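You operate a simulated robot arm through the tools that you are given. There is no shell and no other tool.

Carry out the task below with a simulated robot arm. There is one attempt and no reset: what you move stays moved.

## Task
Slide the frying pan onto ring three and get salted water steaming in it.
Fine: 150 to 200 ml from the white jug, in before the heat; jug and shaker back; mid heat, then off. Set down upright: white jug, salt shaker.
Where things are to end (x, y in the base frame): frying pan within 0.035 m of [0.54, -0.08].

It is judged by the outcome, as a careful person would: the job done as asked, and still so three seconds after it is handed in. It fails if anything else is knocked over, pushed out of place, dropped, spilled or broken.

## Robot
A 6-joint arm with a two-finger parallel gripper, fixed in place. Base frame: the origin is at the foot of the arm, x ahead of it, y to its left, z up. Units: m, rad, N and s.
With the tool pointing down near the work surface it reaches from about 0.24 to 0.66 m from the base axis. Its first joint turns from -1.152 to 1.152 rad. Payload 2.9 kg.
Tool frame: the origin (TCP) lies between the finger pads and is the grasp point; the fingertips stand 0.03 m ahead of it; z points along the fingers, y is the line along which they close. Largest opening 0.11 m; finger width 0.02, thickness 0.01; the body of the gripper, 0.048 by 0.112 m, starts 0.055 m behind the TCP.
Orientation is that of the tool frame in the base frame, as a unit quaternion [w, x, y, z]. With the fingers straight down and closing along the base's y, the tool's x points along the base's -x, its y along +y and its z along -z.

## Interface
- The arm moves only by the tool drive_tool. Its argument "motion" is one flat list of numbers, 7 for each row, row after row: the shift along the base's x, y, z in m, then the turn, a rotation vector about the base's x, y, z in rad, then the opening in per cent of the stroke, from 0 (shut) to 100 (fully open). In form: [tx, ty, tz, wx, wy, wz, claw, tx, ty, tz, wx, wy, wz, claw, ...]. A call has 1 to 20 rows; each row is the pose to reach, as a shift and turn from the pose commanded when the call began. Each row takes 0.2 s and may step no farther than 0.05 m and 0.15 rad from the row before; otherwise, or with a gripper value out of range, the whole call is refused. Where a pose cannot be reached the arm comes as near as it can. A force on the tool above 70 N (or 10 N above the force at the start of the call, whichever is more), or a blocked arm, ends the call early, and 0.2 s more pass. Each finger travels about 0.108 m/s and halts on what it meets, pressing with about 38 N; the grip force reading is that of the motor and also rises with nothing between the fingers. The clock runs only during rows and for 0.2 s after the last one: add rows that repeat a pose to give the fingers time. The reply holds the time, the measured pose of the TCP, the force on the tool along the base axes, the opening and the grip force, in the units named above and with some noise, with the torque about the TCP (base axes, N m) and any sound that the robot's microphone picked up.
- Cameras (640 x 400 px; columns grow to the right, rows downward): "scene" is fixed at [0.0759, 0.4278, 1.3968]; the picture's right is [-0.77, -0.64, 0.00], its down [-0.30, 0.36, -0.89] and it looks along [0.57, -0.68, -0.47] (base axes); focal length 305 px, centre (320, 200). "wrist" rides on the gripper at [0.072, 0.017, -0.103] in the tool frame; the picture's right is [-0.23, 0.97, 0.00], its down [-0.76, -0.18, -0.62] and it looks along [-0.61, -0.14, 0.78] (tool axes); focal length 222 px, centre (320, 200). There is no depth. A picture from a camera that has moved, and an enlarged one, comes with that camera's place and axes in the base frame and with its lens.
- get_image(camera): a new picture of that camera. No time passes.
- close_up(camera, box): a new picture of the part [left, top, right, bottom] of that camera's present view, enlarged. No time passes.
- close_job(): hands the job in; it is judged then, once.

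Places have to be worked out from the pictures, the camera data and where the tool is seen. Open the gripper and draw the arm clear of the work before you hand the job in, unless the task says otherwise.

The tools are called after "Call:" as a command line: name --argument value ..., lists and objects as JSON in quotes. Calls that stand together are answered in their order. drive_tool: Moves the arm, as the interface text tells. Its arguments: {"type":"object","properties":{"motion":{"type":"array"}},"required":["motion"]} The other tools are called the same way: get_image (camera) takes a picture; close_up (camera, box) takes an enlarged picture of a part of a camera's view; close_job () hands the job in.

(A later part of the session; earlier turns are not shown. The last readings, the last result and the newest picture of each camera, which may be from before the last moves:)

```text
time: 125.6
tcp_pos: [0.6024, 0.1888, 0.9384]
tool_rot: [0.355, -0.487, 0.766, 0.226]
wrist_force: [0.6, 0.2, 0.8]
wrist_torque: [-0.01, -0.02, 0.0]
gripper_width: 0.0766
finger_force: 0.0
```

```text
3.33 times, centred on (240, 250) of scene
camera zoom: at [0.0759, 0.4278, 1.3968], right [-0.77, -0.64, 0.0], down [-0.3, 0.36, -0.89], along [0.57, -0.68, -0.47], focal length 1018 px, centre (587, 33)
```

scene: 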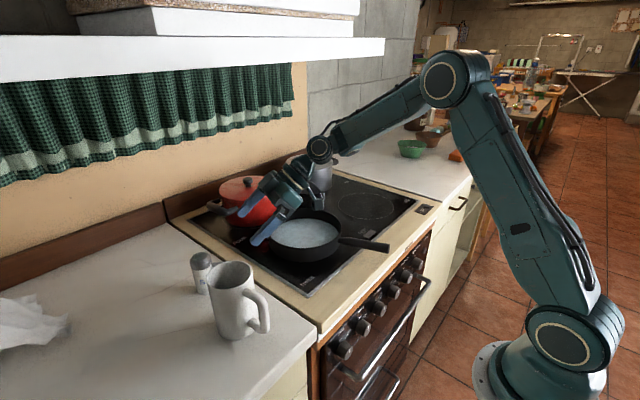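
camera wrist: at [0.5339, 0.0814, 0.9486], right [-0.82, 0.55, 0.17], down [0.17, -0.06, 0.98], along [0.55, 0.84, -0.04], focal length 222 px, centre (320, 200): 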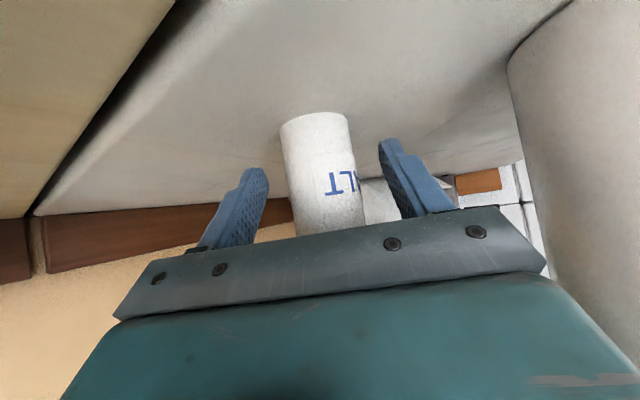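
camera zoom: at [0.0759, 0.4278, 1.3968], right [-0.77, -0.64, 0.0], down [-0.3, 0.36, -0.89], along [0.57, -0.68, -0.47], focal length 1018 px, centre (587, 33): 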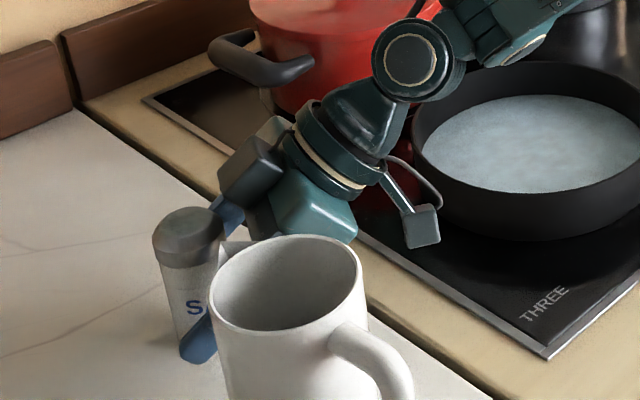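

The shaker sits between the pads, 3 mm toward one finger. I centre and close the gripper.

Call:
drive_tool --motion '[-0.0027, 0.0013, 0, 0, 0, 0, 70, -0.0027, 0.0013, 0, 0, 0, 0, 50, -0.0027, 0.0013, 0, 0, 0, 0, 38, -0.0027, 0.0013, 0, 0, 0, 0, 0, -0.0027, 0.0013, 0, 0, 0, 0, 0, -0.0027, 0.0013, 0, 0, 0, 0, 0]'

Call:
get_image --camera "wrist"

Call:
close_up --camera "scene" --box '[160, 190, 320, 310]'

```text
time: 127.0
tcp_pos: [0.5992, 0.1894, 0.9372]
tool_rot: [0.355, -0.487, 0.765, 0.226]
wrist_force: [0.2, -0.6, -0.7]
wrist_torque: [0.01, 0.01, 0.01]
gripper_width: 0.0418
finger_force: 37.8
```

```text
taken
camera wrist: at [0.5314, 0.0823, 0.949], right [-0.82, 0.54, 0.17], down [0.17, -0.06, 0.98], along [0.55, 0.84, -0.04], focal length 222 px, centre (320, 200)
```

wrist: 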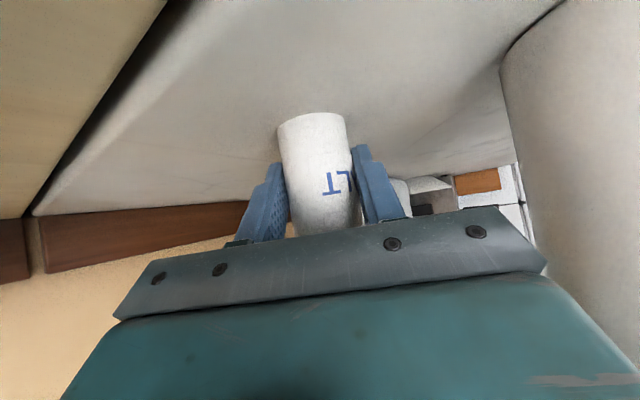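

```text
3.33 times, centred on (240, 250) of scene
camera zoom: at [0.0759, 0.4277, 1.3968], right [-0.77, -0.64, 0.0], down [-0.3, 0.36, -0.89], along [0.57, -0.68, -0.47], focal length 1018 px, centre (587, 33)
```

zoom: 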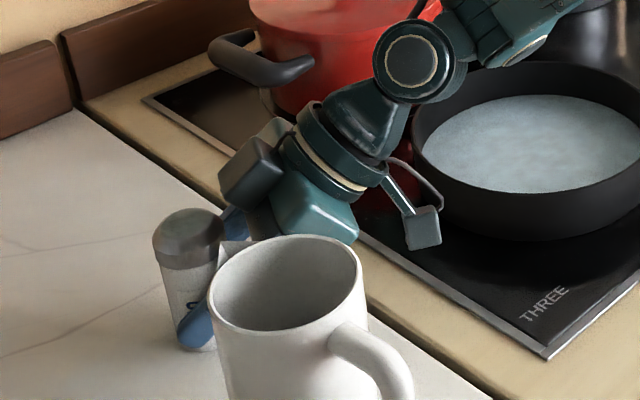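

The shaker is gripped (0.0418 m). I lift it straight up, then carry it upright over to the pan while yawing the tool back to face forward.

Call:
drive_tool --motion '[0, 0, 0.025, 0, 0, 0, 0, 0, 0, 0.065, 0, 0, 0, 0, 0, -0.005, 0.105, 0, 0, 0, 0, -0.002, -0.02, 0.13, 0, 0, -0.08, 0, -0.005, -0.042, 0.14, 0, 0, -0.19, 0, -0.009, -0.065, 0.14, 0, 0, -0.3, 0, -0.013, -0.088, 0.14, 0, 0, -0.41, 0, -0.017, -0.111, 0.14, 0, 0, -0.52, 0, -0.021, -0.134, 0.14, 0, 0, -0.63, 0, -0.025, -0.157, 0.14, 0, 0, -0.74, 0, -0.029, -0.18, 0.14, 0, 0, -0.85, 0, -0.033, -0.203, 0.14, 0, 0, -0.96, 0, -0.037, -0.226, 0.14, 0, 0, -1.07, 0, -0.041, -0.249, 0.14, 0, 0, -1.15, 0, -0.045, -0.265, 0.14, 0, 0, -1.2, 0, -0.045, -0.265, 0.14, 0, 0, -1.2, 0]'

Call:
get_image --camera "scene"

Call:
get_image --camera "wrist"

```text
time: 130.4
tcp_pos: [0.5514, -0.0756, 1.0794]
tool_rot: [0.421, 0.031, 0.907, -0.015]
wrist_force: [0.7, 0.3, -0.7]
wrist_torque: [-0.01, 0.02, 0.02]
gripper_width: 0.0415
finger_force: 38.0
```

```text
taken
```

scene: 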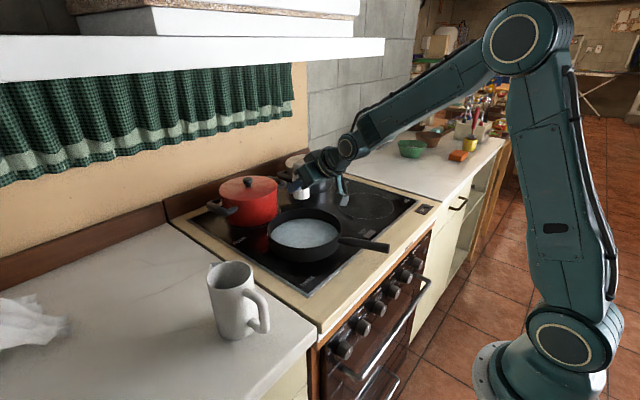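

```text
taken
camera wrist: at [0.4291, -0.051, 1.0903], right [0.21, 0.96, 0.17], down [0.0, -0.18, 0.98], along [0.98, -0.21, -0.04], focal length 222 px, centre (320, 200)
```

wrist: 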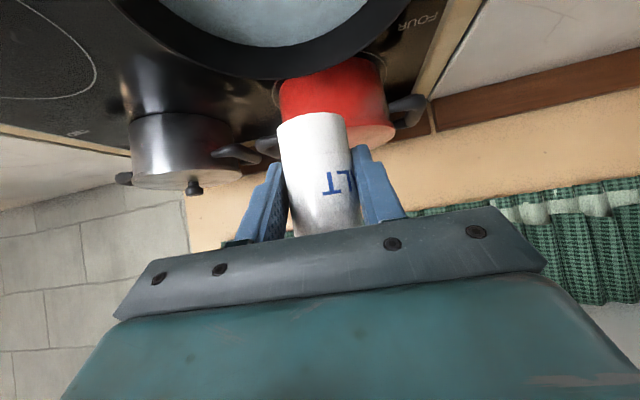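

The shaker is upright above the pan. I now roll the tool about its own axis by 2.8 rad to bring the cap round.

Call:
drive_tool --motion '[0, 0, 0, 0.1068, -0.0075, -0.0906, 0, 0, 0, 0, 0.2136, -0.0149, -0.1812, 0, 0, 0, 0, 0.3203, -0.0224, -0.2719, 0, 0, 0, 0, 0.4271, -0.0298, -0.3625, 0, 0, 0, 0, 0.5339, -0.0373, -0.4531, 0, 0, 0, 0, 0.6407, -0.0448, -0.5437, 0, 0, 0, 0, 0.7474, -0.0522, -0.6344, 0, 0, 0, 0, 0.8542, -0.0597, -0.725, 0, 0, 0, 0, 0.961, -0.0672, -0.8156, 0, 0, 0, 0, 1.0678, -0.0746, -0.9062, 0, 0, 0, 0, 1.1746, -0.0821, -0.9968, 0, 0, 0, 0, 1.2813, -0.0895, -1.0875, 0, 0, 0, 0, 1.3881, -0.097, -1.1781, 0, 0, 0, 0, 1.4949, -0.1045, -1.2687, 0, 0, 0, 0, 1.6017, -0.1119, -1.3593, 0, 0, 0, 0, 1.7084, -0.1194, -1.45, 0, 0, 0, 0, 1.8152, -0.1269, -1.5406, 0, 0, 0, 0, 1.922, -0.1343, -1.6312, 0, 0, 0, 0, 2.0288, -0.1418, -1.7218, 0, 0, 0, 0, 2.1356, -0.1492, -1.8124, 0]'

Call:
get_image --camera "scene"

Call:
get_image --camera "wrist"

```text
time: 134.6
tcp_pos: [0.5524, -0.0757, 1.0794]
tool_rot: [0.087, 0.9, 0.119, 0.411]
wrist_force: [0.8, 0.0, -1.6]
wrist_torque: [-0.03, -0.01, 0.0]
gripper_width: 0.0418
finger_force: 38.0
```

```text
taken
```

scene: 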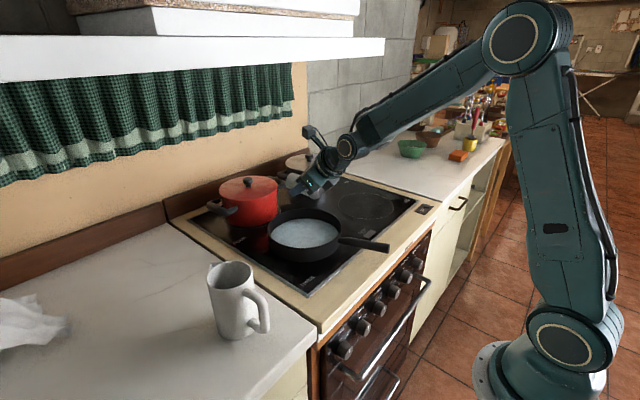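

```text
taken
camera wrist: at [0.5234, -0.0653, 1.202], right [0.0, -1.0, 0.08], down [-0.98, -0.01, -0.19], along [0.19, -0.08, -0.98], focal length 222 px, centre (320, 200)
```

wrist: 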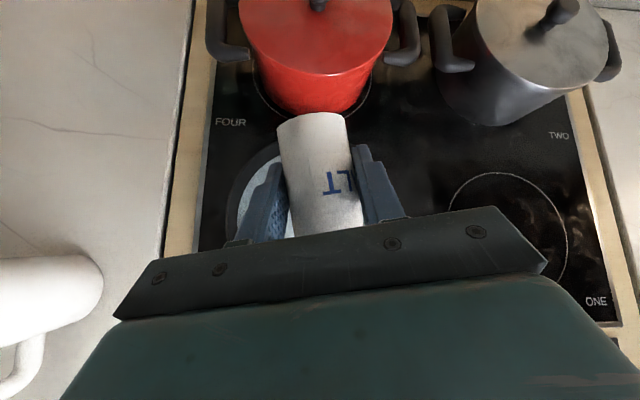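

The roll went cleanly. I now pitch the tool up by ~0.84 rad so the shaker is truly upside down over the pan.

Call:
drive_tool --motion '[0, 0, 0, -0.0084, -0.1197, 0, 0, 0, 0, 0, -0.0168, -0.2394, 0, 0, 0, 0, 0.002, -0.0252, -0.3591, 0, 0, 0, 0, 0.004, -0.0336, -0.4788, 0, 0, 0, 0, 0.006, -0.042, -0.5986, 0, 0, 0, 0, 0.008, -0.0504, -0.7183, 0, 0, 0, 0, 0.01, -0.0588, -0.838, 0, 0, 0, 0, 0.01, -0.0588, -0.838, 0, 0]'

Call:
get_image --camera "scene"

Call:
close_up --camera "scene" --box '[230, 140, 390, 270]'

```text
time: 136.4
tcp_pos: [0.5531, -0.076, 1.0907]
tool_rot: [0.155, 0.651, 0.087, 0.738]
wrist_force: [0.0, 0.1, -1.4]
wrist_torque: [0.01, 0.03, -0.01]
gripper_width: 0.0418
finger_force: 38.1
out of reach, approached as far as the arm can: row 7
```

```text
taken
```

scene: 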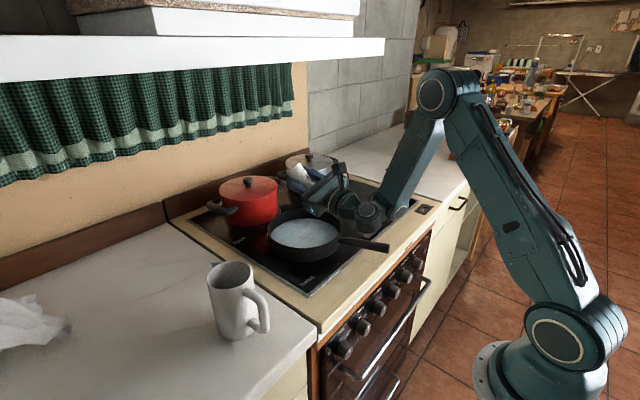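

```text
3.08 times, centred on (310, 205) of scene
camera zoom: at [0.0759, 0.4277, 1.3968], right [-0.77, -0.64, 0.0], down [-0.3, 0.36, -0.89], along [0.57, -0.68, -0.47], focal length 939 px, centre (351, 185)
```

zoom: 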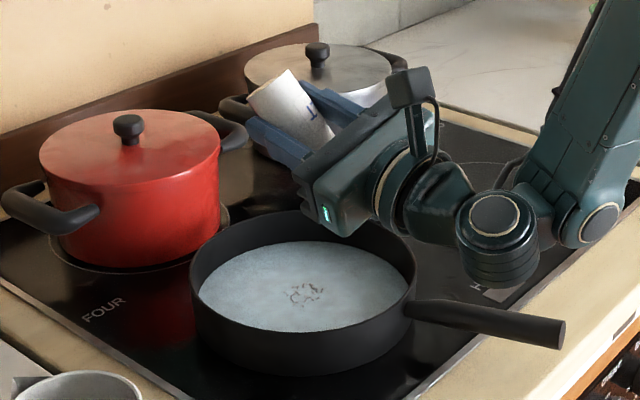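

Grains of salt are already visible on the water. I give it a few short shakes up and down over the pan centre.

Call:
drive_tool --motion '[0, 0, 0.015, 0, 0, 0, 0, 0, 0, -0.005, 0, 0, 0, 0, 0, 0, 0.015, 0, 0, 0, 0, 0, 0, -0.005, 0, 0, 0, 0, 0, 0, 0.015, 0, 0, 0, 0, 0, 0, -0.005, 0, 0, 0, 0, 0, 0, 0.015, 0, 0, 0, 0, 0, 0, 0, 0, 0, 0, 0]'

Call:
close_up --camera "scene" --box '[250, 190, 370, 260]'

```text
time: 138.2
tcp_pos: [0.555, -0.0761, 1.0905]
tool_rot: [0.154, 0.651, 0.088, 0.738]
wrist_force: [0.7, 0.6, -1.2]
wrist_torque: [-0.01, 0.03, 0.01]
gripper_width: 0.0417
finger_force: 37.8
```

```text
5.33 times, centred on (310, 225) of scene
camera zoom: at [0.0759, 0.4278, 1.3968], right [-0.77, -0.64, 0.0], down [-0.3, 0.36, -0.89], along [0.57, -0.68, -0.47], focal length 1628 px, centre (373, 67)
```

zoom: 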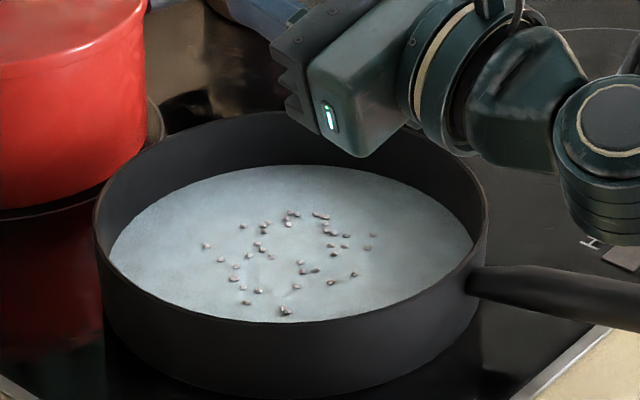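

Plenty of salt grains are in the water, all inside the pan. I reverse: pitch back down, then roll the shaker upright again.

Call:
drive_tool --motion '[0, 0, 0, 0.0084, 0.1197, 0, 0, 0, 0, -0.002, 0.0168, 0.2394, 0, 0, 0, 0, -0.004, 0.0252, 0.3591, 0, 0, 0, 0, -0.006, 0.0336, 0.4788, 0, 0, 0, 0, -0.008, 0.042, 0.5986, 0, 0, 0, 0, -0.01, 0.0504, 0.7183, 0, 0, 0, 0, -0.01, 0.0588, 0.838, 0, 0, 0, 0, -0.01, 0.0588, 0.838, 0, 0]'

```text
time: 140.0
tcp_pos: [0.5538, -0.0751, 1.0795]
tool_rot: [0.086, 0.9, 0.121, 0.411]
wrist_force: [-1.2, -0.4, -1.9]
wrist_torque: [0.02, 0.04, -0.02]
gripper_width: 0.0418
finger_force: 37.6
out of reach, approached as far as the arm can: row 1
```

Now the reverse roll of 2.8 rad to bring the shaker upright.

Call:
drive_tool --motion '[0, 0, 0, -0.1065, 0.0077, 0.0909, 0, 0, 0, 0, -0.213, 0.0155, 0.1817, 0, 0, 0, 0, -0.3195, 0.0232, 0.2726, 0, 0, 0, 0, -0.4259, 0.031, 0.3635, 0, 0, 0, 0, -0.5324, 0.0387, 0.4544, 0, 0, 0, 0, -0.6389, 0.0465, 0.5453, 0, 0, 0, 0, -0.7454, 0.0542, 0.6362, 0, 0, 0, 0, -0.8519, 0.062, 0.7271, 0, 0, 0, 0, -0.9584, 0.0697, 0.818, 0, 0, 0, 0, -1.0648, 0.0775, 0.9089, 0, 0, 0, 0, -1.1713, 0.0852, 0.9998, 0, 0, 0, 0, -1.2778, 0.093, 1.0907, 0, 0, 0, 0, -1.3843, 0.1007, 1.1815, 0, 0, 0, 0, -1.4908, 0.1085, 1.2724, 0, 0, 0, 0, -1.5973, 0.1162, 1.3633, 0, 0, 0, 0, -1.7037, 0.124, 1.4542, 0, 0, 0, 0, -1.8102, 0.1317, 1.5451, 0, 0, 0, 0, -1.9167, 0.1395, 1.636, 0, 0, 0, 0, -2.0232, 0.1472, 1.7269, 0, 0, 0, 0, -2.1297, 0.155, 1.8178, 0]'

Call:
get_image --camera "scene"

Call:
get_image --camera "wrist"

```text
time: 144.2
tcp_pos: [0.5544, -0.0748, 1.0792]
tool_rot: [0.419, 0.029, 0.907, -0.015]
wrist_force: [-1.5, -0.7, -0.9]
wrist_torque: [0.03, 0.01, 0.0]
gripper_width: 0.0413
finger_force: 37.7
```

```text
taken
```

scene: 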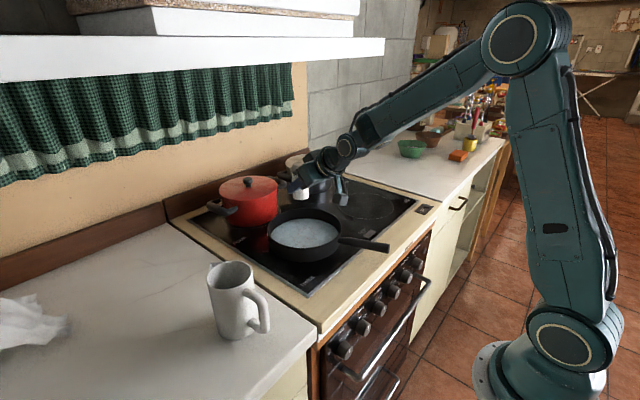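

```text
taken
camera wrist: at [0.4304, -0.0504, 1.0904], right [0.21, 0.96, 0.17], down [0.01, -0.17, 0.98], along [0.98, -0.21, -0.05], focal length 222 px, centre (320, 200)
```

wrist: 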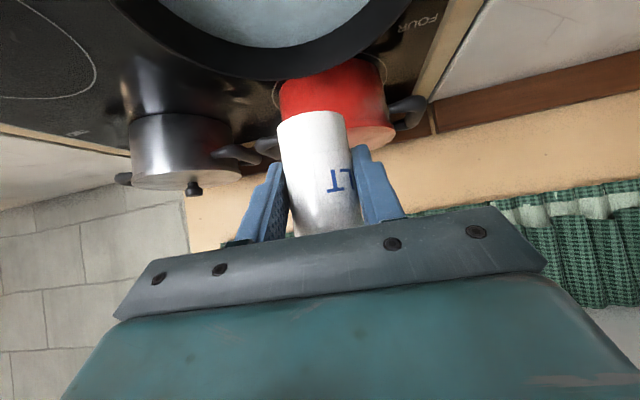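

The shaker is upright in the grip with the same attitude as when picked. I carry it back along the reverse path and lower it to about 1 cm above the counter.

Call:
drive_tool --motion '[0.003, 0.012, 0, 0, 0, 0.05, 0, 0.007, 0.035, 0, 0, 0, 0.16, 0, 0.011, 0.058, 0, 0, 0, 0.27, 0, 0.015, 0.081, 0, 0, 0, 0.38, 0, 0.019, 0.104, 0, 0, 0, 0.49, 0, 0.023, 0.127, 0, 0, 0, 0.6, 0, 0.027, 0.15, 0, 0, 0, 0.71, 0, 0.031, 0.173, 0, 0, 0, 0.82, 0, 0.035, 0.196, 0, 0, 0, 0.93, 0, 0.039, 0.219, 0, 0, 0, 1.04, 0, 0.042, 0.24, 0, 0, 0, 1.13, 0, 0.0448, 0.2642, 0, 0, 0, 1.2, 0, 0.0448, 0.2642, 0, 0, 0, 1.2, 0, 0.0448, 0.2642, -0.04, 0, 0, 1.2, 0, 0.0448, 0.2642, -0.08, 0, 0, 1.2, 0, 0.0448, 0.2642, -0.115, 0, 0, 1.2, 0, 0.0448, 0.2642, -0.13, 0, 0, 1.2, 0, 0.0448, 0.2642, -0.13, 0, 0, 1.2, 0]'

Call:
close_up --camera "scene" --box '[160, 190, 320, 310]'

Call:
get_image --camera "wrist"

```text
time: 148.0
tcp_pos: [0.5981, 0.1889, 0.9502]
tool_rot: [0.354, -0.487, 0.767, 0.223]
wrist_force: [0.5, -0.4, -1.0]
wrist_torque: [0.0, 0.01, -0.01]
gripper_width: 0.0413
finger_force: 38.2
```

```text
3.33 times, centred on (240, 250) of scene
camera zoom: at [0.0759, 0.4278, 1.3968], right [-0.77, -0.64, 0.0], down [-0.3, 0.36, -0.89], along [0.57, -0.68, -0.47], focal length 1018 px, centre (587, 33)
```

zoom: 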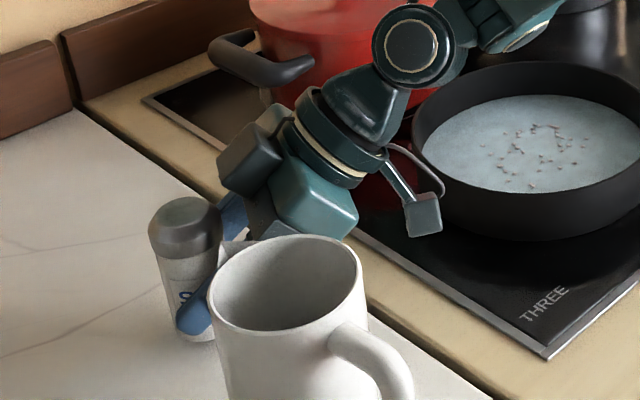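

```text
taken
camera wrist: at [0.5297, 0.0822, 0.9609], right [-0.82, 0.55, 0.17], down [0.17, -0.06, 0.98], along [0.55, 0.83, -0.05], focal length 222 px, centre (320, 200)
```

wrist: 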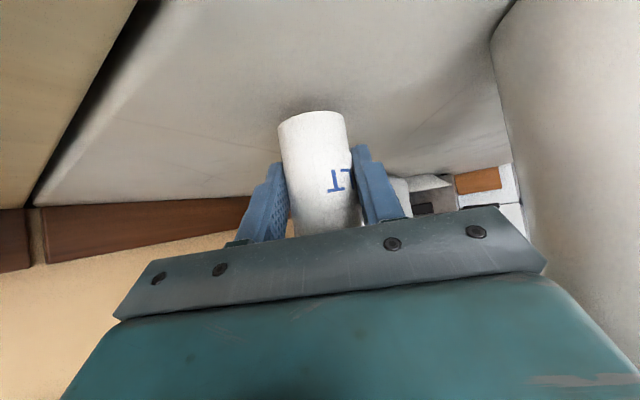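

I lower the final 13 mm slowly and watch for contact.

Call:
drive_tool --motion '[0.0005, 0, -0.005, 0, 0, 0, 0, 0.0005, 0, -0.01, 0, 0, 0, 0, 0.0005, 0, -0.0115, 0, 0, 0, 0, 0.0005, 0, -0.0115, 0, 0, 0, 0]'

Call:
drive_tool --motion '[0, 0, -0.0012, 0, 0, 0, 0, 0, 0, -0.0012, 0, 0, 0, 0]'

```text
time: 149.0
tcp_pos: [0.5989, 0.19, 0.9399]
tool_rot: [0.357, -0.486, 0.766, 0.224]
wrist_force: [-4.0, -2.1, 12.8]
wrist_torque: [0.29, 0.13, 0.07]
gripper_width: 0.0413
finger_force: 37.6
```

```text
time: 149.6
tcp_pos: [0.5997, 0.1891, 0.9389]
tool_rot: [0.355, -0.488, 0.765, 0.223]
wrist_force: [-5.5, -2.4, 21.9]
wrist_torque: [0.48, 0.12, 0.2]
gripper_width: 0.0413
finger_force: 37.2
```

The base is on the counter (contact ~20 N). I ease up 2 mm and open the fingers to 70%.

Call:
drive_tool --motion '[0, 0, 0.0015, 0, 0, 0, 0, 0, 0, 0.0018, 0, 0, 0, 42, 0, 0, 0.0018, 0, 0, 0, 50, 0, 0, 0.0018, 0, 0, 0, 70, 0, 0, 0.0018, 0, 0, 0, 70]'

Call:
close_up --camera "scene" --box '[160, 190, 320, 310]'

Call:
get_image --camera "wrist"

```text
time: 150.8
tcp_pos: [0.5985, 0.1887, 0.9377]
tool_rot: [0.353, -0.487, 0.767, 0.223]
wrist_force: [-0.4, 0.3, -0.2]
wrist_torque: [0.0, 0.0, 0.0]
gripper_width: 0.077
finger_force: 0.0
```

```text
3.33 times, centred on (240, 250) of scene
camera zoom: at [0.0759, 0.4277, 1.3968], right [-0.77, -0.64, 0.0], down [-0.3, 0.36, -0.89], along [0.57, -0.68, -0.47], focal length 1018 px, centre (587, 33)
```

zoom: 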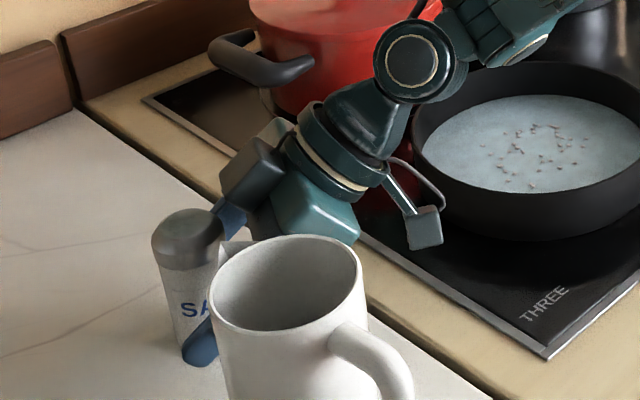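

```text
taken
camera wrist: at [0.5301, 0.082, 0.9496], right [-0.82, 0.55, 0.17], down [0.17, -0.06, 0.98], along [0.55, 0.83, -0.05], focal length 222 px, centre (320, 200)
```

wrist: 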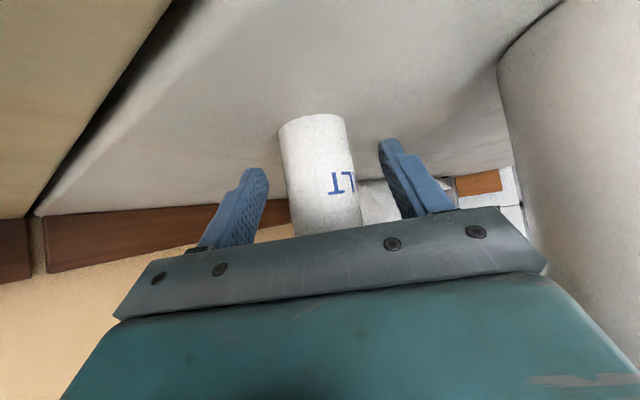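

The shaker stands upright at its place. I back the tool straight out along its axis.

Call:
drive_tool --motion '[-0.0065, -0.0139, 0.0129, 0, 0, 0, 70, -0.0195, -0.0416, 0.0387, 0, 0, 0, 70, -0.0325, -0.0693, 0.0645, 0, 0, 0, 70, -0.0455, -0.097, 0.0903, 0, 0, 0, 70, -0.055, -0.115, 0.11, 0, 0, 0, 80, -0.055, -0.115, 0.11, 0, 0, 0, 80]'

Call:
close_up --camera "scene" --box '[160, 230, 320, 330]'

Call:
get_image --camera "wrist"

```text
time: 152.2
tcp_pos: [0.5416, 0.0721, 1.0484]
tool_rot: [0.353, -0.487, 0.767, 0.223]
wrist_force: [0.0, -0.4, -0.3]
wrist_torque: [-0.01, -0.01, -0.01]
gripper_width: 0.0881
finger_force: 0.0
```

```text
4.00 times, centred on (240, 280) of scene
camera zoom: at [0.0759, 0.4277, 1.3968], right [-0.77, -0.64, 0.0], down [-0.3, 0.36, -0.89], along [0.57, -0.68, -0.47], focal length 1221 px, centre (640, -120)
```

zoom: 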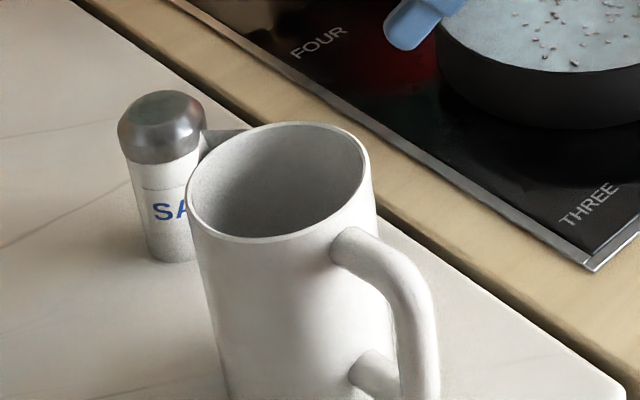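

```text
taken
camera wrist: at [0.4739, -0.0356, 1.0605], right [-0.82, 0.55, 0.17], down [0.17, -0.06, 0.98], along [0.55, 0.83, -0.05], focal length 222 px, centre (320, 200)
```

wrist: 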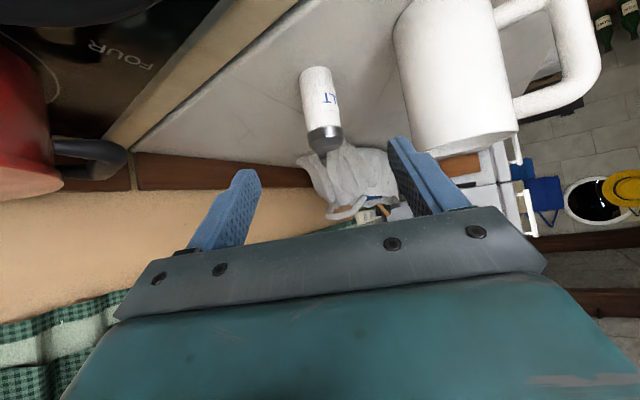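

Both jug and shaker stand where they were. Next the controls: I return the tool to its nominal attitude while drawing back from over the stove.

Call:
drive_tool --motion '[-0.015, -0.012, 0.003, -0.0484, 0.0766, -0.1057, 80, -0.03, -0.024, 0.006, -0.0968, 0.1532, -0.2114, 80, -0.046, -0.036, 0.009, -0.1452, 0.2298, -0.3171, 80, -0.062, -0.048, 0.012, -0.1936, 0.3064, -0.4228, 80, -0.078, -0.06, 0.015, -0.242, 0.383, -0.5285, 80, -0.094, -0.072, 0.018, -0.2904, 0.4596, -0.6342, 80, -0.11, -0.084, 0.021, -0.3388, 0.5362, -0.7399, 80, -0.126, -0.096, 0.024, -0.3872, 0.6128, -0.8456, 80, -0.143, -0.108, 0.027, -0.4356, 0.6894, -0.9513, 80, -0.16, -0.12, 0.03, -0.484, 0.766, -1.057, 80, -0.16, -0.12, 0.03, -0.484, 0.766, -1.057, 80]'

```text
time: 154.6
tcp_pos: [0.384, -0.0465, 1.0783]
tool_rot: [0.001, -0.001, 1.0, 0.0]
wrist_force: [0.1, 0.2, -1.2]
wrist_torque: [-0.03, 0.02, -0.02]
gripper_width: 0.0881
finger_force: 0.0
```

Nominal attitude again. I move back in front of the stove and down for a close look at the knobs.

Call:
drive_tool --motion '[-0.035, -0.01, 0, 0, 0, 0, 80, -0.07, -0.03, 0, 0, 0, 0, 80, -0.105, -0.05, 0, 0, -0.05, 0, 80, -0.135, -0.07, -0.01, 0, -0.12, 0, 80, -0.14, -0.085, -0.05, 0, -0.2, 0, 80, -0.14, -0.085, -0.09, 0, -0.28, 0, 80, -0.14, -0.085, -0.13, 0, -0.35, 0, 80, -0.14, -0.085, -0.16, 0, -0.35, 0, 80, -0.14, -0.085, -0.16, 0, -0.35, 0, 80]'

Call:
get_image --camera "wrist"

Call:
get_image --camera "scene"

```text
time: 156.6
tcp_pos: [0.2708, -0.15, 0.9248]
tool_rot: [0.175, -0.001, 0.985, -0.001]
wrist_force: [-0.4, -0.5, -0.8]
wrist_torque: [-0.04, -0.03, 0.03]
gripper_width: 0.088
finger_force: 0.1
out of reach, approached as far as the arm can: row 7, 8, 9
```

```text
taken
camera wrist: at [0.167, -0.1334, 0.9973], right [0.21, 0.97, 0.08], down [0.5, -0.18, 0.85], along [0.84, -0.14, -0.53], focal length 222 px, centre (320, 200)
```

wrist: 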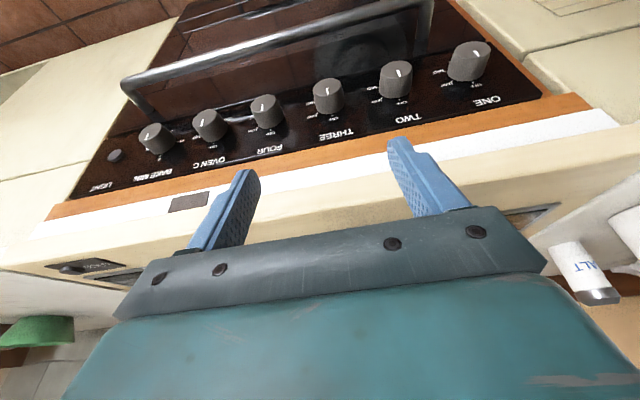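

```text
taken
```

scene: 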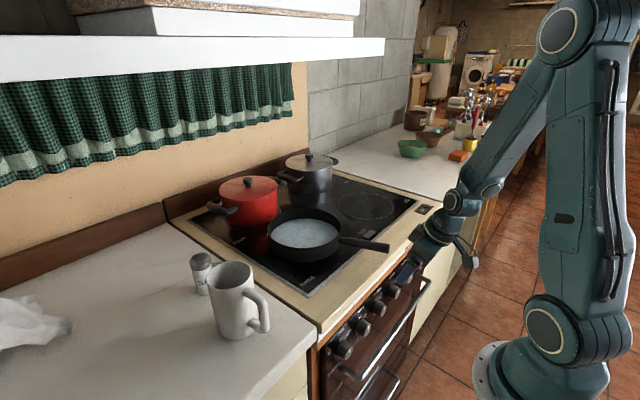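

The arm's inner reach limit stopped it slightly short, but the view is good. I zoom in on knob THREE and the worktop edge above it to fix their positions.

Call:
close_up --camera "wrist" --box '[270, 60, 390, 150]'

Call:
close_up --camera "wrist" --box '[30, 240, 160, 300]'

Call:
close_up --camera "wrist" --box '[80, 20, 520, 220]'

```text
4.44 times, centred on (330, 105) of wrist
camera zoom: at [0.167, -0.1334, 0.9973], right [0.21, 0.97, 0.08], down [0.5, -0.18, 0.85], along [0.84, -0.14, -0.53], focal length 987 px, centre (276, 622)
```

zoom: 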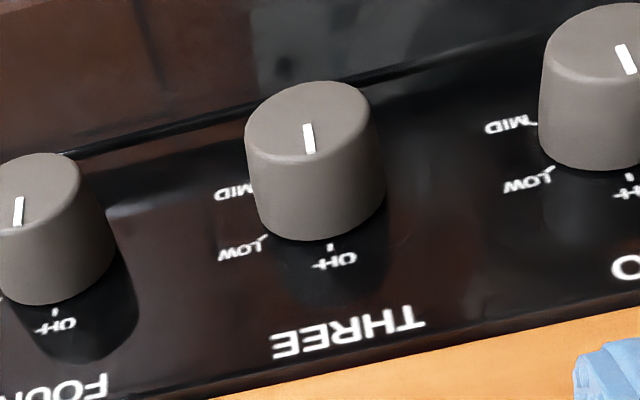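

```text
4.92 times, centred on (95, 270) of wrist
camera zoom: at [0.167, -0.1334, 0.9973], right [0.21, 0.97, 0.08], down [0.5, -0.18, 0.85], along [0.84, -0.14, -0.53], focal length 1094 px, centre (1428, -145)
```

zoom: 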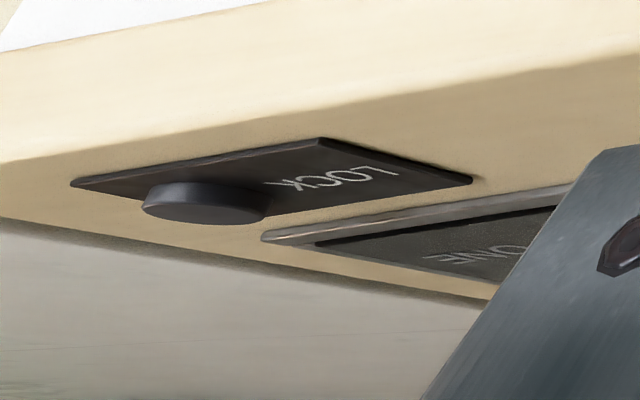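

```text
1.45 times, centred on (300, 120) of wrist
camera zoom: at [0.167, -0.1334, 0.9973], right [0.21, 0.97, 0.08], down [0.5, -0.18, 0.85], along [0.84, -0.14, -0.53], focal length 323 px, centre (349, 316)
```

zoom: 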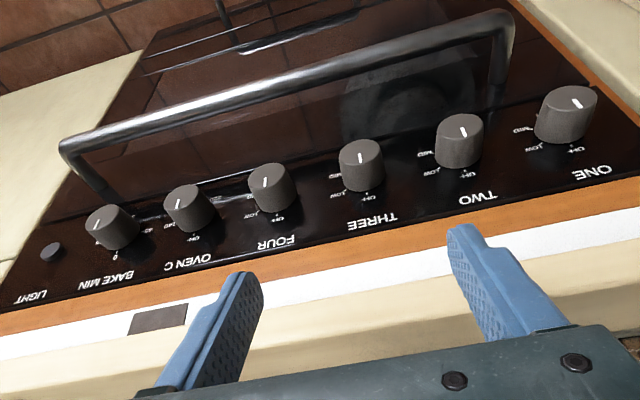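

I zoom further into the scale marks of knob THREE to learn the MID angle.

Call:
close_up --camera "wrist" --box '[308, 85, 352, 130]'

Call:
close_up --camera "wrist" --box '[435, 40, 495, 100]'

Call:
close_up --camera "scene" --box '[365, 290, 395, 320]'

```text
8.89 times, centred on (330, 108) of wrist
camera zoom: at [0.167, -0.1334, 0.9973], right [0.21, 0.97, 0.08], down [0.5, -0.18, 0.85], along [0.84, -0.14, -0.53], focal length 1974 px, centre (231, 1022)
```

zoom: 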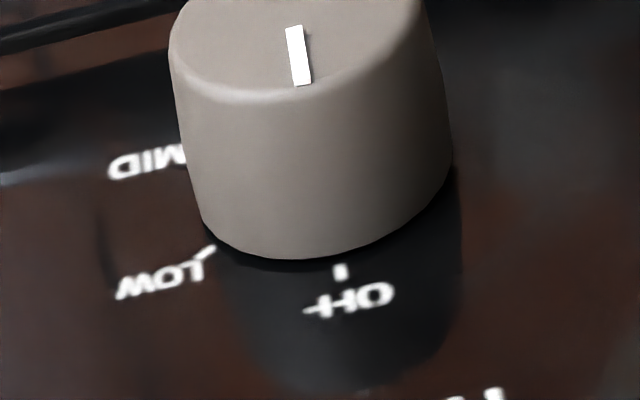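

```text
6.67 times, centred on (465, 70) of wrist
camera zoom: at [0.167, -0.1334, 0.9973], right [0.21, 0.97, 0.08], down [0.5, -0.18, 0.85], along [0.84, -0.14, -0.53], focal length 1481 px, centre (-647, 1067)
```

zoom: 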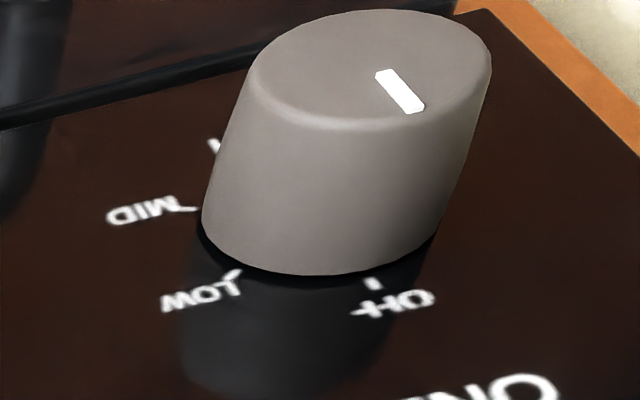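

```text
13.33 times, centred on (380, 305) of scene
camera zoom: at [0.0759, 0.4277, 1.3968], right [-0.77, -0.64, 0.0], down [-0.3, 0.36, -0.89], along [0.57, -0.68, -0.47], focal length 4070 px, centre (-480, -1200)
```

zoom: 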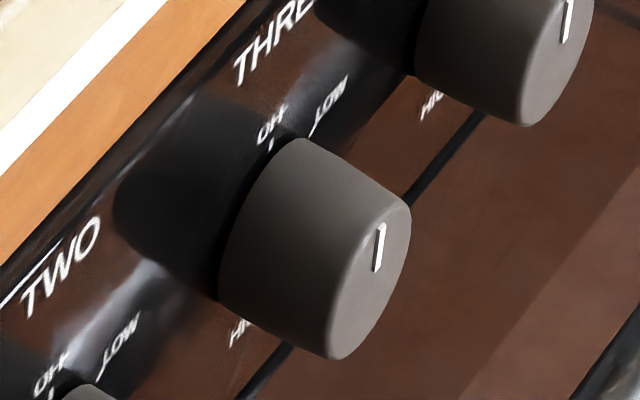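

The scale is OFF-LOW-MID-HIGH in 60° steps, so MID is 120° clockwise; knob THREE's centre is (x 0.326-0.351, y -0.139, z 0.742). I move to a pre-grasp in front of it with the tool angled in from the right side.

Call:
drive_tool --motion '[0.002, -0.007, -0.02, 0.1114, -0.0334, -0.0096, 60, 0.005, -0.014, -0.042, 0.2228, -0.0669, -0.0192, 60, 0.007, -0.022, -0.065, 0.3343, -0.1003, -0.0287, 60, 0.01, -0.029, -0.087, 0.4457, -0.1338, -0.0383, 60, 0.0122, -0.036, -0.108, 0.5571, -0.1672, -0.0479, 60, 0.0122, -0.036, -0.108, 0.5571, -0.1672, -0.0479, 60]'

Call:
get_image --camera "wrist"

Call:
get_image --camera "scene"

```text
time: 158.0
tcp_pos: [0.282, -0.1835, 0.8178]
tool_rot: [0.248, 0.07, 0.929, 0.267]
wrist_force: [-0.6, -0.3, 0.2]
wrist_torque: [-0.01, 0.0, -0.02]
gripper_width: 0.0662
finger_force: 0.1
```

```text
taken
camera wrist: at [0.1686, -0.1994, 0.8711], right [0.2, 0.77, 0.61], down [0.35, -0.64, 0.69], along [0.92, 0.08, -0.39], focal length 222 px, centre (320, 200)
```

wrist: 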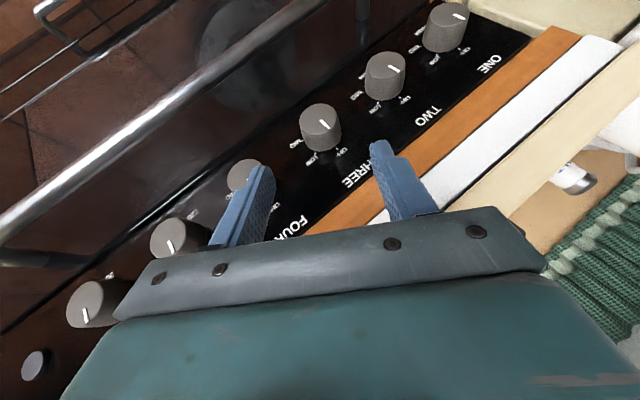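

```text
taken
```

scene: 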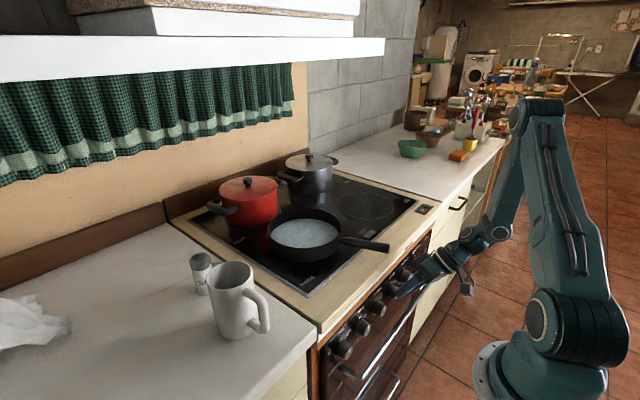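

The pre-grasp is reached and knob THREE lies on the tool axis line as predicted. I zoom to verify the alignment.

Call:
close_up --camera "wrist" --box '[260, 80, 400, 190]'

```text
3.64 times, centred on (330, 135) of wrist
camera zoom: at [0.1686, -0.1994, 0.8711], right [0.2, 0.77, 0.61], down [0.35, -0.64, 0.69], along [0.92, 0.08, -0.39], focal length 808 px, centre (284, 436)
```

zoom: 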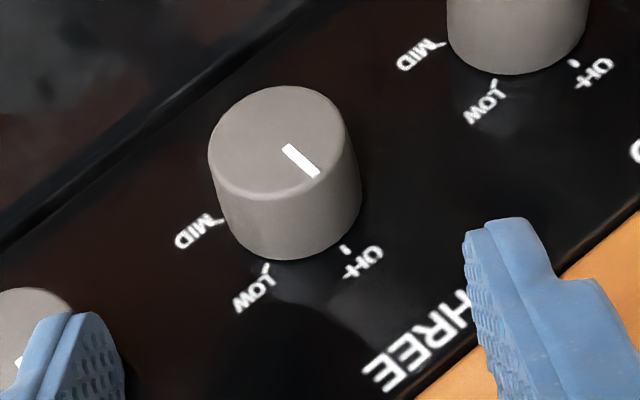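

The knob projects exactly where predicted. I advance along the tool axis so the fingertips straddle the knob.

Call:
drive_tool --motion '[0.0103, 0.0086, -0.0149, 0, 0, 0, 60, 0.0205, 0.0172, -0.0298, 0, 0, 0, 60, 0.0308, 0.0258, -0.0447, 0, 0, 0, 60, 0.041, 0.0344, -0.0596, 0, 0, 0, 60, 0.041, 0.0344, -0.0596, 0, 0, 0, 60]'

Call:
get_image --camera "wrist"

```text
time: 159.2
tcp_pos: [0.3234, -0.1516, 0.756]
tool_rot: [0.249, 0.071, 0.929, 0.266]
wrist_force: [0.1, -0.2, -0.3]
wrist_torque: [0.0, 0.01, -0.01]
gripper_width: 0.0661
finger_force: 0.0
```

```text
taken
camera wrist: at [0.2098, -0.1658, 0.8101], right [0.2, 0.77, 0.61], down [0.35, -0.64, 0.69], along [0.92, 0.08, -0.39], focal length 222 px, centre (320, 200)
```

wrist: 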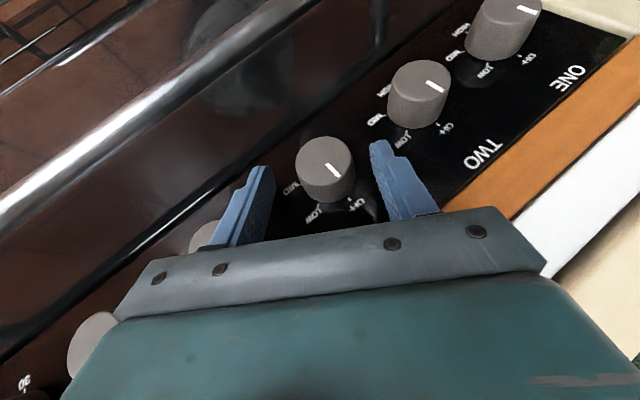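

The knob is between the fingertips, about 3 mm off centre. I correct and close on it.

Call:
drive_tool --motion '[0, 0.0026, 0.0018, 0, 0, 0, 60, 0, 0.0026, 0.0018, 0, 0, 0, 45, 0, 0.0026, 0.0018, 0, 0, 0, 35, 0, 0.0026, 0.0018, 0, 0, 0, 0, 0, 0.0026, 0.0018, 0, 0, 0, 0]'

Call:
get_image --camera "wrist"

```text
time: 160.4
tcp_pos: [0.323, -0.1477, 0.7592]
tool_rot: [0.249, 0.071, 0.929, 0.266]
wrist_force: [-0.2, 0.4, 0.7]
wrist_torque: [0.03, -0.02, 0.06]
gripper_width: 0.037
finger_force: 44.6
```

```text
taken
camera wrist: at [0.2096, -0.163, 0.8122], right [0.2, 0.77, 0.61], down [0.35, -0.64, 0.69], along [0.92, 0.08, -0.39], focal length 222 px, centre (320, 200)
```

wrist: 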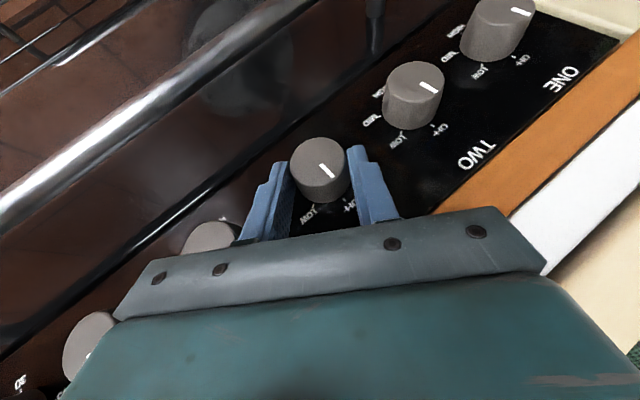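

The knob is gripped (0.037 m). I turn the tool 0.3 rad clockwise about the knob axis and see whether the knob follows.

Call:
drive_tool --motion '[0, -0.0016, -0.001, 0.1, 0, 0, 0, 0, -0.0031, -0.0022, 0.2, 0, 0, 0, 0, -0.0045, -0.0035, 0.3, 0, 0, 0]'

Call:
close_up --camera "wrist" --box '[240, 100, 400, 230]'

Call:
close_up --camera "scene" --box '[340, 260, 440, 330]'

```text
time: 161.2
tcp_pos: [0.3227, -0.153, 0.7553]
tool_rot: [0.235, 0.108, 0.878, 0.402]
wrist_force: [14.9, 4.7, -14.5]
wrist_torque: [-0.13, -0.14, 0.0]
gripper_width: 0.0372
finger_force: 45.5
```

```text
3.08 times, centred on (320, 165) of wrist
camera zoom: at [0.2093, -0.183, 0.8022], right [0.2, 0.55, 0.81], down [0.35, -0.81, 0.47], along [0.92, 0.19, -0.35], focal length 684 px, centre (320, 308)
```

zoom: 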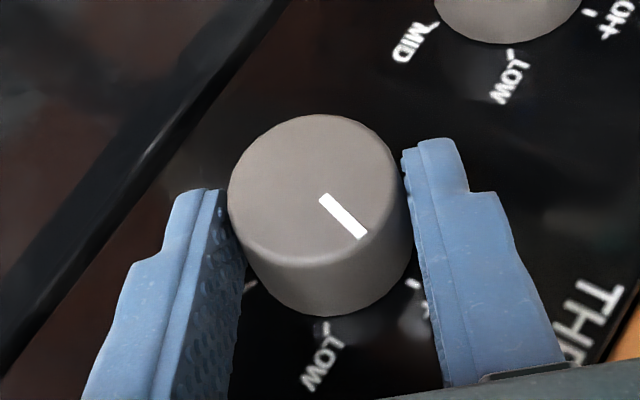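

```text
5.71 times, centred on (390, 295) of scene
camera zoom: at [0.0764, 0.4278, 1.3967], right [-0.77, -0.64, 0.0], down [-0.3, 0.36, -0.89], along [0.57, -0.68, -0.47], focal length 1744 px, centre (-80, -343)
```

zoom: 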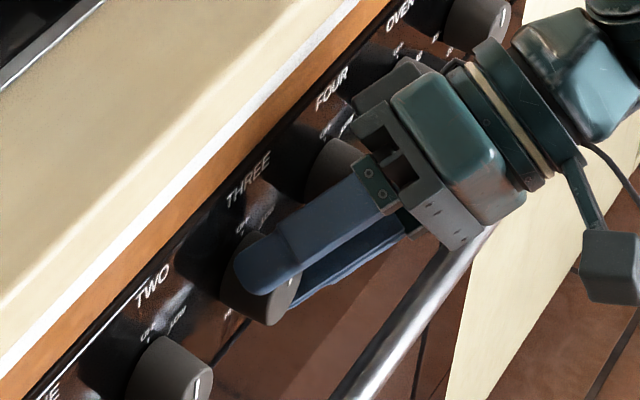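

The knob follows the tool (pointer about 17° on). No mechanical lock. I continue the stroke to 0.7 rad in total.

Call:
drive_tool --motion '[0.0005, -0.0012, -0.0012, 0.1, 0, 0, 0, 0.001, -0.0023, -0.0026, 0.2, 0, 0, 0, 0.001, -0.0032, -0.0042, 0.3, 0, 0, 0, 0.001, -0.0039, -0.0058, 0.4, 0, 0, 0]'

Call:
close_up --camera "wrist" --box '[240, 100, 400, 230]'

```text
time: 162.2
tcp_pos: [0.3227, -0.1594, 0.7488]
tool_rot: [0.208, 0.153, 0.783, 0.566]
wrist_force: [-27.4, -21.7, -2.0]
wrist_torque: [-3.43, 1.1, -0.55]
gripper_width: 0.0362
finger_force: 45.6
```

```text
3.08 times, centred on (320, 165) of wrist
camera zoom: at [0.2092, -0.2051, 0.782], right [0.2, 0.2, 0.96], down [0.35, -0.93, 0.12], along [0.92, 0.31, -0.25], focal length 684 px, centre (320, 308)
```

zoom: 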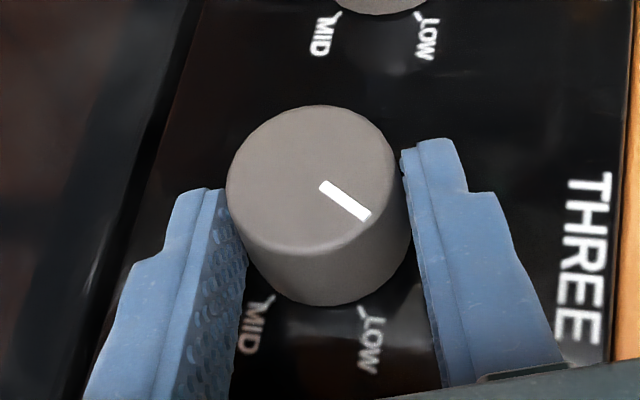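

Torque jumped and the knob lagged behind the fingers. I look at the whole picture before doing anything more.

Call:
get_image --camera "wrist"

Call:
close_up --camera "scene" --box '[340, 240, 500, 340]'

Call:
close_up --camera "scene" --box '[250, 160, 450, 260]'

```text
taken
camera wrist: at [0.2092, -0.2051, 0.782], right [0.2, 0.2, 0.96], down [0.35, -0.93, 0.12], along [0.92, 0.31, -0.25], focal length 222 px, centre (320, 200)
```

wrist: 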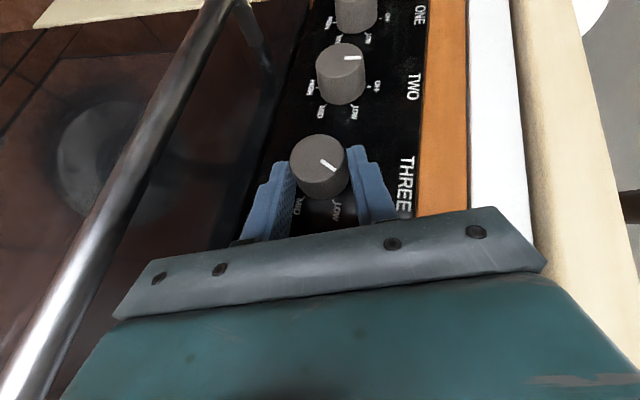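

```text
4.00 times, centred on (420, 290) of scene
camera zoom: at [0.0754, 0.4274, 1.3969], right [-0.77, -0.64, 0.0], down [-0.3, 0.36, -0.89], along [0.57, -0.68, -0.47], focal length 1221 px, centre (-80, -160)
```

zoom: 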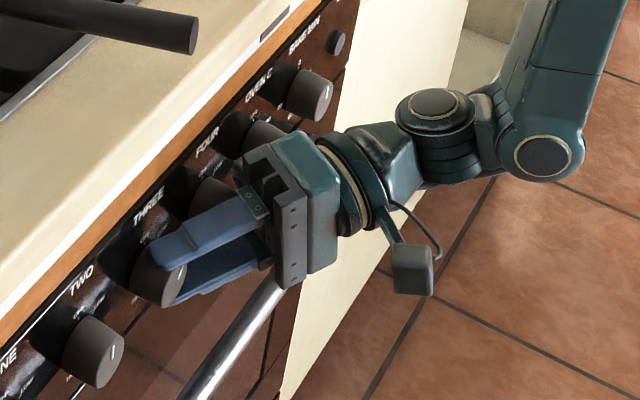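

```text
3.20 times, centred on (350, 210) of scene
camera zoom: at [0.0754, 0.4274, 1.3969], right [-0.77, -0.64, 0.0], down [-0.3, 0.36, -0.89], along [0.57, -0.68, -0.47], focal length 977 px, centre (224, 168)
```

zoom: 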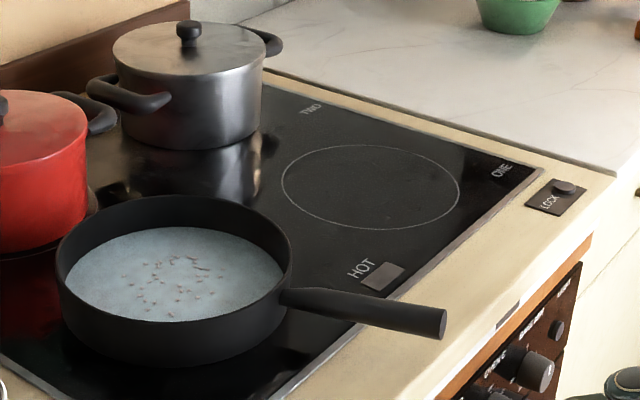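

I relieve the load: back off 2 mm in x to see whether the fingertips were rubbing on the panel.

Call:
drive_tool --motion '[-0.001, 0, 0, 0, 0, 0, 0, -0.002, 0, 0, 0, 0, 0, 0, -0.002, 0, 0, 0, 0, 0, 0]'

Call:
close_up --camera "wrist" --box '[240, 100, 400, 230]'

```text
time: 163.0
tcp_pos: [0.3223, -0.1592, 0.7491]
tool_rot: [0.21, 0.153, 0.783, 0.565]
wrist_force: [-33.9, -42.8, 5.5]
wrist_torque: [-3.21, 1.41, 0.47]
gripper_width: 0.0365
finger_force: 45.2
```

```text
3.08 times, centred on (320, 165) of wrist
camera zoom: at [0.2091, -0.2048, 0.7818], right [0.2, 0.2, 0.96], down [0.34, -0.93, 0.12], along [0.92, 0.31, -0.25], focal length 684 px, centre (320, 308)
```

zoom: 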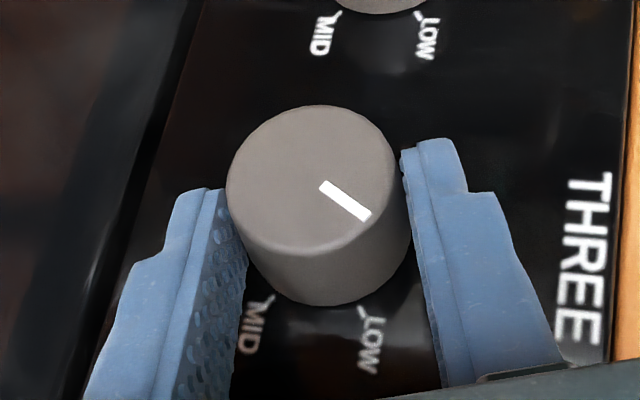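

The load remains, as if the knob has met a stop at about 31°. I open the fingers to free it and see where the pointer rests.

Call:
drive_tool --motion '[0, 0, 0, 0, 0, 0, 40, 0, 0, 0, 0, 0, 0, 60, 0, 0, 0, 0, 0, 0, 60]'

Call:
close_up --camera "wrist" --box '[240, 100, 400, 230]'

Call:
close_up --camera "scene" --box '[250, 160, 450, 260]'

```text
time: 163.8
tcp_pos: [0.3228, -0.1554, 0.7511]
tool_rot: [0.211, 0.149, 0.78, 0.57]
wrist_force: [-26.2, -16.2, 37.9]
wrist_torque: [-2.54, -0.17, -1.86]
gripper_width: 0.0659
finger_force: 0.0
```

```text
3.08 times, centred on (320, 165) of wrist
camera zoom: at [0.2095, -0.2023, 0.7832], right [0.19, 0.19, 0.96], down [0.35, -0.93, 0.12], along [0.92, 0.31, -0.24], focal length 684 px, centre (320, 308)
```

zoom: 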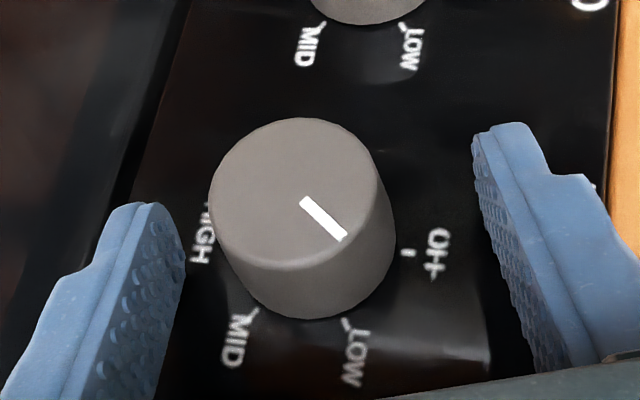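

```text
3.20 times, centred on (350, 210) of scene
camera zoom: at [0.075, 0.4277, 1.3969], right [-0.77, -0.64, 0.0], down [-0.3, 0.36, -0.89], along [0.57, -0.68, -0.46], focal length 977 px, centre (224, 168)
```

zoom: 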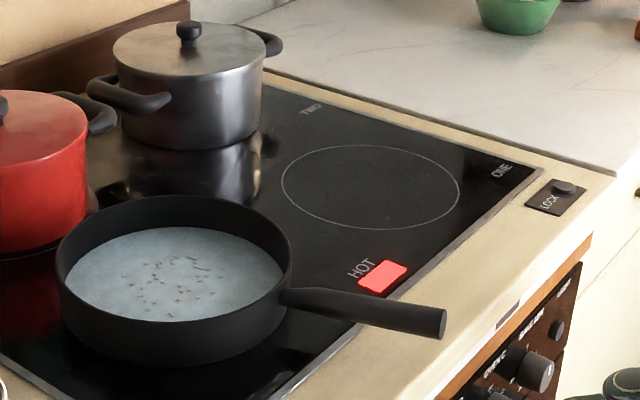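

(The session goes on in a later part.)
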